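You operate a simulated robot arm through the tools that you are given. There is no shell and no other tool. Be economical: measure what you need, move in short steps, check, and stop when the job is done.

The job below is to be done with a simulated robot arm. You get a single attempt, and the scene is never put back.

TASK
Take the red cup and leave it on top of the grey pad.
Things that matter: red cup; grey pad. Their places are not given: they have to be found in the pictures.

It is judged by the outcome, as a careful person would: the job done as asked, and still so three seconds after it is handed in. It fails if anything else is knocked over, pushed out of place, dropped, spilled or broken.

THE ROBOT
A 6-joint arm with a two-finger parallel gripper, fixed in place. Base frame: the origin is at the foot of the arm, x ahead of it, y to its left, z up; the work surface is at about z = 720. Lengths are in mm, angles in degrees, forces in N, time in s.
With the tool pointing down near the work surface it reaches from about 260 to 660 mm from the base axis. Its first joint turns from -66.0 to 66.0 degrees. Payload 2.9 kg.
The TCP is the grasp point between the finger pads, 30 mm short of the fingertips. In the tool frame z runs along the fingers and y along their closing line. Largest opening 110 mm; finger width 20, thickness 10; the body of the gripper, 48 by 112 mm, starts 55 mm behind the TCP.
Orientation is that of the tool frame in the base frame, as [roll, pitch, yaw] about the fixed x, y, z axes, in that order (R = Rz(yaw) Ry(pitch) Rx(roll)). With the fingers straight down and closing along the base's y, the tool's x points along the base's -x, its y along +y and its z along -z.

THE INTERFACE
- The arm moves only by the tool move_arm. Its argument "increments" is a list that holds one entry, the list of rows, each a list of 4 numbers: the shift along the tool's x, y, z in units of 30 mm (1.0 is 30 mm), then the turn about the tool's z in units of 5 degrees (1.0 is 5 degrees). In form: [[[tx, ty, tz, yaw], ...]]. A call has 1 to 8 rows; each row shifts and turns the commanded pose from where the row before left it, along the tool's axes as they then stand. "fingers" is the finger opening in mm, from 0 to 110, set as the call begins (left out, the last holds). A call with a number of a shift or a turn outside -1 to 1 is refused whole. A row lasts 0.2 s, in which the tool goes at most 50 mm and 8.6 degrees; a call with a longer step from one row to the next is refused whole, and so is a gripper value outside its range. Where a pose cannot be reached the arm comes as near as it can. A force on the tool above 40 N (or 10 N above the force at the start of the call, whichever is more), or a blocked arm, ends the call early, and 0.2 s more pass. Each finger travels about 108 mm/s and halts on what it meets, pressing with about 40 N; the grip force reading is that of the motor and also rises with nothing between the fingers. The clock runs only during rows and for 0.2 s after the last one: add rows that do not move to give the fingers time. It gives the time, the measured TCP pose, the force on the tool (base axes), the opening and the grip force at its end, in the units of the frame above (readings bear some noise).
- Cameras (640 x 400 px; columns grow to the right, rows downward): "scene" is fixed at [88.4, 447.7, 1374.5]; the picture's right is [-0.61, -0.79, 0.00], its down [-0.52, 0.40, -0.75] and it looks along [0.60, -0.46, -0.66] (base axes); focal length 319 px, centre (320, 200). "wrist" rides on the gripper at [-36, 0, -57] in the tool frame; the picture's right is [0.00, -1.00, 0.00], its down [0.97, 0.00, -0.24] and it looks along [0.24, 0.00, 0.97] (tool axes); focal length 218 px, centre (320, 200).
- snapshot(camera): a new picture of that camera. The clock stands still meanwhile.
- pixel_to_xyz(camera, pixels): for up to 12 pixels [column, row] of the newest picture of that camera ("zoom" is the newest enlarged one), the place [x, y, z] in the base frame of the surface seen there, good to about 2 mm. The clock stands still meanwhile.
- zoom(camera, box): a new picture of the part [left, top, right, bottom] of that camera's present view, enlarged. The clock stands still meanwhile.
- finish_job(): hands the job in; it is judged then, once.

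Go step by step. Measure first, check grasps and placings, and put right what went wrong. The budget is 60 turns and 26 pictures, counting those below and the enlarged ones. Unless the task says otherwise, let go and move clear before handing in, and close with one line.

The tools are called after ">>>" as a command line: name --argument value ..., lists and objects as JSON in quotes. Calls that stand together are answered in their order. move_arm: Moves the arm, as the interface text tells. Its arguments: {"type":"object","properties":{"increments":{"type":"array","items":{"type":"array","items":{"type":"array","items":{"type":"number"}}}},"fingers":{"type":"number"}},"required":["increments"]} The other tools are called the same way: snapshot (camera) takes a picture; pixel_to_xyz (camera, pixels) gives the place of the surface under pixels of a picture; zoom (camera, box) takes an enlarged picture of a part of a camera's view; finish_job () hands the job in.

At the start:

```text
t: 0.0
position: [365.4, 85.2, 944.4]
tool_rot: [180.0, -0.1, -180.0]
force: [0.7, 0.5, 0.0]
gripper_width: 109.8
finger_force: 0.0
```

scene: 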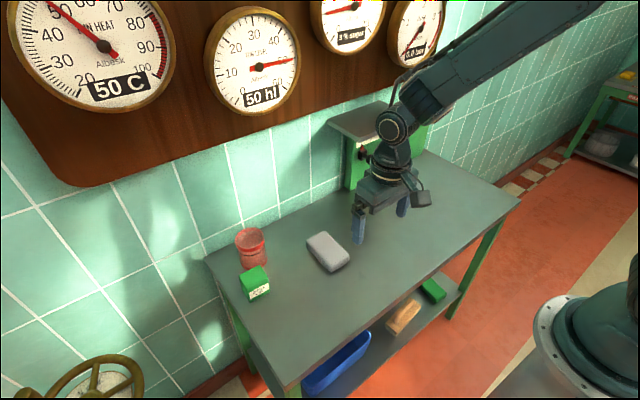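
wrist: 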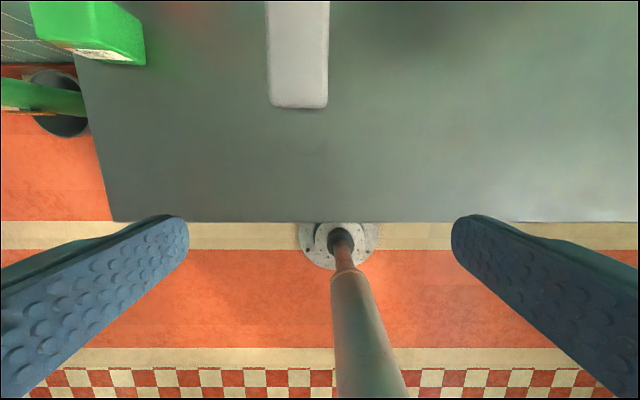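

The scene shows the red cup near (251,247), a green box at (255,283) and the grey pad at (328,251). I'll zoom in to measure them.

>>> zoom --camera "scene" --box '[200, 200, 392, 320]'

>>> pixel_to_xyz --camera "scene" --pixels '[[250, 232], [251, 240], [252, 262], [237, 235], [265, 238], [254, 272], [321, 233], [308, 240], [328, 250], [349, 255], [330, 268], [290, 250]]'

```text
3.33 times, centred on (296, 260) of scene
```

zoom: 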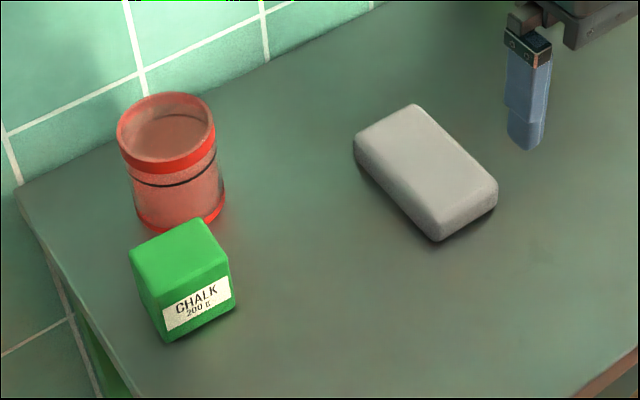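

```text
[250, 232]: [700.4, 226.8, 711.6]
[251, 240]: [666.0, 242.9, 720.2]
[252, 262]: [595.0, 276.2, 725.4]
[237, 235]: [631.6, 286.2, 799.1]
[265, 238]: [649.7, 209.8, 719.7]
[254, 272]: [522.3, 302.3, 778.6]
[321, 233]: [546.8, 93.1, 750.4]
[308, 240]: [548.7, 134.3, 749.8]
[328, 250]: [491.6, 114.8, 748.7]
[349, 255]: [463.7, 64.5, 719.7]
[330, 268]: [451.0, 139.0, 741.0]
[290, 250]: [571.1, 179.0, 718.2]
```

The zoom shows a cup with a partly see-through wall, its rim centred at about (167,132) and the band at (167,162). The pad's top corners are at (415,105), (355,148), (437,235) and (497,185). I'll measure the opaque parts.

>>> pixel_to_xyz --camera "zoom" --pixels '[[120, 135], [135, 162], [167, 168], [195, 160], [213, 140], [168, 94], [185, 222], [221, 205], [140, 215], [175, 185], [205, 222], [170, 265]]'

>>> pixel_to_xyz --camera "zoom" --pixels '[[413, 110], [361, 146], [432, 215], [490, 182], [427, 160], [437, 238], [134, 252], [201, 222], [228, 258], [155, 285], [168, 338], [234, 305]]'

```text
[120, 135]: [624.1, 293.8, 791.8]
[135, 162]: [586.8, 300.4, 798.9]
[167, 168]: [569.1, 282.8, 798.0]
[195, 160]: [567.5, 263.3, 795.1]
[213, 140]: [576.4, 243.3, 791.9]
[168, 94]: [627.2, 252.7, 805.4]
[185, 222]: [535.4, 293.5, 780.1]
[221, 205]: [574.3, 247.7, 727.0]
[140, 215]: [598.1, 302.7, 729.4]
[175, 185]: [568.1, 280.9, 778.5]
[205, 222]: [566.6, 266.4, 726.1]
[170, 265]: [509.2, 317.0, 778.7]
```

```text
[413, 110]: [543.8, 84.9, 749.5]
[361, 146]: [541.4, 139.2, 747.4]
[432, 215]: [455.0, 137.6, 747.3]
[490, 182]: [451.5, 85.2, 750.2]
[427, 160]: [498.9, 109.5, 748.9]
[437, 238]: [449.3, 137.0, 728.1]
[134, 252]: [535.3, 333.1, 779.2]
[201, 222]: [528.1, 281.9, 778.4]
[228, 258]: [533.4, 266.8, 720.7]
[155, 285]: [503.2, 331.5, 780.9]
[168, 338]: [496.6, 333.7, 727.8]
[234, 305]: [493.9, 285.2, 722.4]
```

The cup axis is at about (600,270), with radius about 34 and rim at z≈803. The pad is centred at (497,111) with its top at 749, and the chalk box spans x 494–536, y 282–333. I'll move above the cup at the present height.

>>> move_arm --increments '[[[-0.98, 0.77, 0, 0], [-0.98, 0.77, 0, 0], [-0.98, 0.77, 0, 0], [-0.98, 0.77, 0, 0], [-0.98, 0.77, 0, 0], [-0.98, 0.77, 0, 0], [-0.98, 0.77, 0, 0], [-0.98, 0.77, 0, 0]]]' --fingers 110

>>> snapshot --camera "wrist"

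```text
t: 1.8
position: [598.7, 267.3, 944.1]
tool_rot: [-180.0, -0.1, -180.0]
force: [-0.9, -0.7, -0.3]
gripper_width: 109.8
finger_force: 0.1
```

```text
22 pictures are left
```

wrist: 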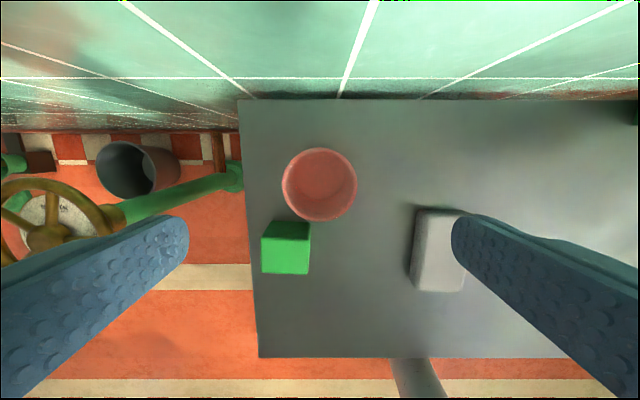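

The cup is centred near (320,184) and looks empty. I'll measure its rim from above.

>>> pixel_to_xyz --camera "wrist" --pixels '[[284, 183], [355, 183], [320, 149], [320, 218], [320, 185], [295, 158], [345, 158], [296, 210], [345, 209], [310, 222], [287, 270], [320, 105]]'

```text
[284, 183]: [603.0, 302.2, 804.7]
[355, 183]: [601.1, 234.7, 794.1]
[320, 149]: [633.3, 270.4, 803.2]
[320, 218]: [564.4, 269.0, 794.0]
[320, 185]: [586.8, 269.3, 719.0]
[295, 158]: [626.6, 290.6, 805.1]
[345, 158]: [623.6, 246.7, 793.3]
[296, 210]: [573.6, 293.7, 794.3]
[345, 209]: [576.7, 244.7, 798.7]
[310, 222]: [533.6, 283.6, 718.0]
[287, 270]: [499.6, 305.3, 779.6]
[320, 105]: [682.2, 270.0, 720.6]
```

The cup centre is (599.5, 269), with the rim at about z 804. I'll go straight down to z≈767, with the fingers clear of the chalk box (it ends at x 536).

>>> move_arm --increments '[[[-0.03, 0.06, 0.9, 0], [0, 0, 0.9, 0], [0, 0, 0.9, 0], [0, 0, 0.9, 0], [0, 0, 0.9, 0], [0, 0, 0.8, 0], [0, 0, 0.6, 0], [0, 0, 0, 0]]]'

```text
t: 3.6
position: [603.7, 274.3, 768.6]
tool_rot: [179.9, 0.0, 180.0]
force: [0.1, 0.0, -0.7]
gripper_width: 109.8
finger_force: 0.2
```

The TCP reads (603.7, 274.3), about 4–5 mm off the cup centre. I'll correct that before closing.

>>> move_arm --increments '[[[0.13, -0.15, 0, 0], [0, 0, 0, 0]]]'

```text
t: 4.2
position: [598.5, 270.0, 767.8]
tool_rot: [-180.0, 0.0, -180.0]
force: [-0.4, -0.5, -0.4]
gripper_width: 110.1
finger_force: 0.0
```

The tool is centred at (598.5, 270.0), so I'll close the fingers.

>>> move_arm --increments '[[[0, 0, 0, 0], [0, 0, 0, 0], [0, 0, 0, 0], [0, 0, 0, 0]]]' --fingers 58

```text
t: 5.2
position: [599.3, 268.7, 768.8]
tool_rot: [180.0, 0.0, 180.0]
force: [-0.1, 1.3, 0.5]
gripper_width: 65.9
finger_force: 40.2
```

The fingers stopped at 65.9 mm with 40 N, so the cup is held. I'll lift it about 60 mm and check.

>>> move_arm --increments '[[[0, 0, -0.3, 0], [0, 0, -0.5, 0], [0, 0, -0.6, 0], [0, 0, -0.6, 0], [0, 0, 0, 0]]]'

>>> zoom --camera "scene" --box '[180, 140, 404, 280]'

```text
t: 6.4
position: [599.2, 267.7, 826.2]
tool_rot: [-179.9, 0.1, 180.0]
force: [-0.1, 0.9, -0.8]
gripper_width: 66.2
finger_force: 40.2
```

```text
2.86 times, centred on (292, 210) of scene
```

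zoom: 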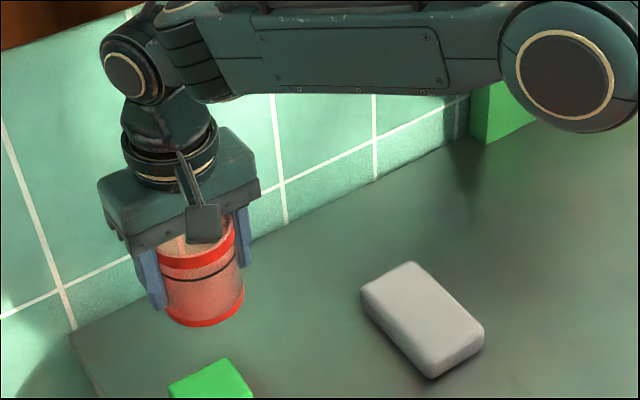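

The cup is lifted clear, with its bottom at about z 778. I'll go 12 mm higher, across in y away from the chalk box, then back in x over the pad centre (497,111).

>>> move_arm --increments '[[[0, -0.3, -0.4, 0], [0, -0.8, 0, 0], [0.3, -0.9, 0, 0], [0.6, -0.9, 0, 0], [0.7, -0.9, 0, 0], [0.7, -0.8, 0, 0], [0.6, -0.5, 0, 0], [0.5, -0.13, 0, 0]]]'

>>> move_arm --increments '[[[0, 0, 0, 0], [0, 0, 0, 0]]]'

>>> snapshot --camera "wrist"

>>> zoom --camera "scene" --box '[220, 150, 444, 290]'

```text
t: 8.2
position: [497.5, 111.7, 837.3]
tool_rot: [180.0, 0.0, 180.0]
force: [0.6, -0.6, -0.2]
gripper_width: 66.0
finger_force: 39.8
```

```text
t: 8.8
position: [498.4, 111.8, 836.8]
tool_rot: [-180.0, 0.0, -179.9]
force: [0.5, 0.6, -0.9]
gripper_width: 66.0
finger_force: 40.2
```

```text
20 pictures are left
```

wrist: 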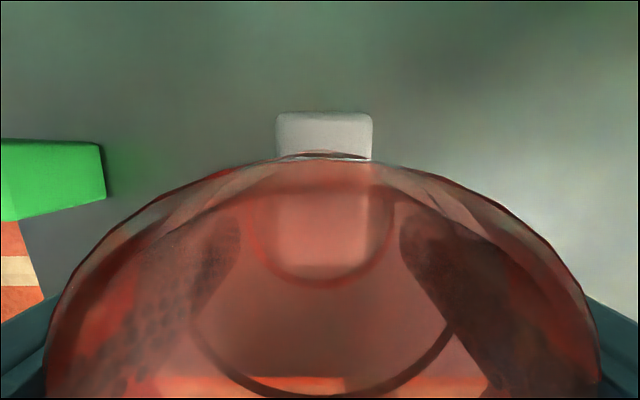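

```text
2.86 times, centred on (332, 220) of scene
```

zoom: 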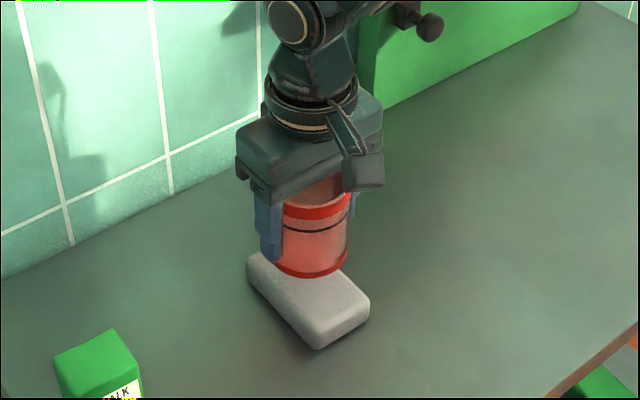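

The TCP is at (498,112), over the pad centre, and the cup bottom is about 39 mm above the pad. I'll lower it 34 mm first.

>>> move_arm --increments '[[[0, 0, 0.4, 0], [0, 0, 0.4, 0], [0.02, 0, 0.2, 0], [0, 0, 0.13, 0], [0, 0, 0, 0]]]'

```text
t: 10.0
position: [495.4, 111.1, 806.4]
tool_rot: [179.9, 0.0, -179.9]
force: [0.2, -0.9, -0.3]
gripper_width: 66.0
finger_force: 40.1
```

There's no contact yet at z 806, so I'll creep down in 1.5 mm steps and watch the force.

>>> move_arm --increments '[[[0, 0, 0.1, 0], [0, 0, 0.1, 0], [0, 0, 0.05, 0], [0, 0, 0, 0]]]'

```text
t: 11.0
position: [495.2, 113.0, 797.3]
tool_rot: [-180.0, 0.1, 180.0]
force: [-1.5, -1.3, 5.3]
gripper_width: 65.7
finger_force: 40.2
```

Force z is now +5.3 N at z 797, so the cup is resting on the pad. I'll open the fingers without moving.

>>> move_arm --increments '[[[0, 0, 0, 0], [0, 0, 0, 0], [0, 0, 0, 0]]]' --fingers 74

>>> move_arm --increments '[[[0, 0, 0, 0], [0, 0, 0, 0], [0, 0, 0, 0]]]' --fingers 110

>>> zoom --camera "scene" --box '[220, 150, 444, 290]'

```text
t: 11.8
position: [496.2, 112.4, 796.7]
tool_rot: [179.9, 0.0, 180.0]
force: [1.0, -0.1, 0.1]
gripper_width: 74.0
finger_force: 0.0
```

```text
t: 12.6
position: [496.1, 112.4, 797.3]
tool_rot: [-180.0, -0.1, 180.0]
force: [-0.8, 0.1, 0.2]
gripper_width: 109.8
finger_force: 0.0
```

```text
2.86 times, centred on (332, 220) of scene
```

zoom: 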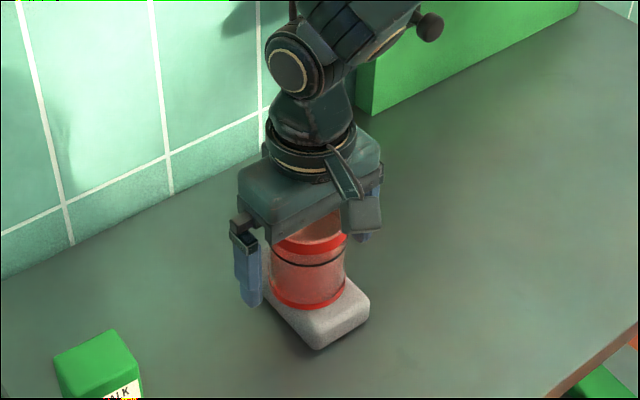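

The cup stands upright on the pad at about (308,270) in the zoom, and the fingers are clear on both sides. I'll retreat straight up.

>>> move_arm --increments '[[[0, 0, -0.4, 0], [0, 0, -0.8, 0], [0, 0, -0.9, 0], [0, 0, -0.9, 0], [0, 0, -0.9, 0], [0, 0, -0.9, 0], [0, 0, 0, 0]]]'

>>> snapshot --camera "scene"

>>> snapshot --camera "wrist"

```text
t: 14.2
position: [494.5, 112.3, 940.2]
tool_rot: [-179.9, 0.0, -179.9]
force: [-0.1, 0.3, 0.0]
gripper_width: 110.0
finger_force: 0.1
```

```text
17 pictures are left
```

scene: 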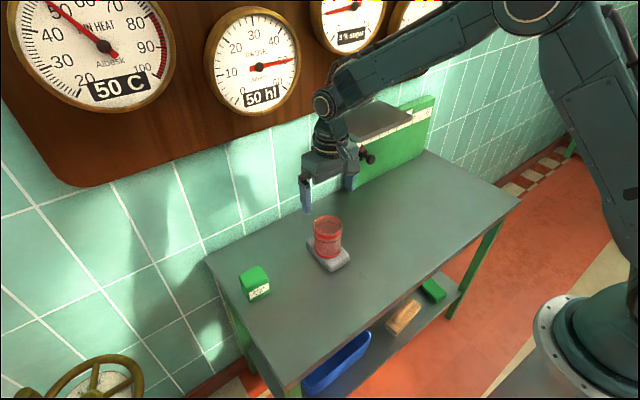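

```text
16 pictures are left
```

wrist: 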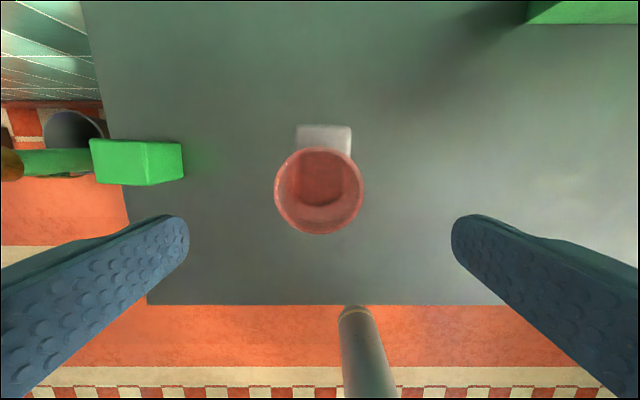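

The cup stands centred on the pad at scene pixel (328,238), the chalk box hasn't moved, and the arm is clear. I'm handing the job in.

>>> finish_job

```text
The job is handed in.
```

The red cup is standing upright on top of the grey pad, nothing else was disturbed, and the job has been handed in.
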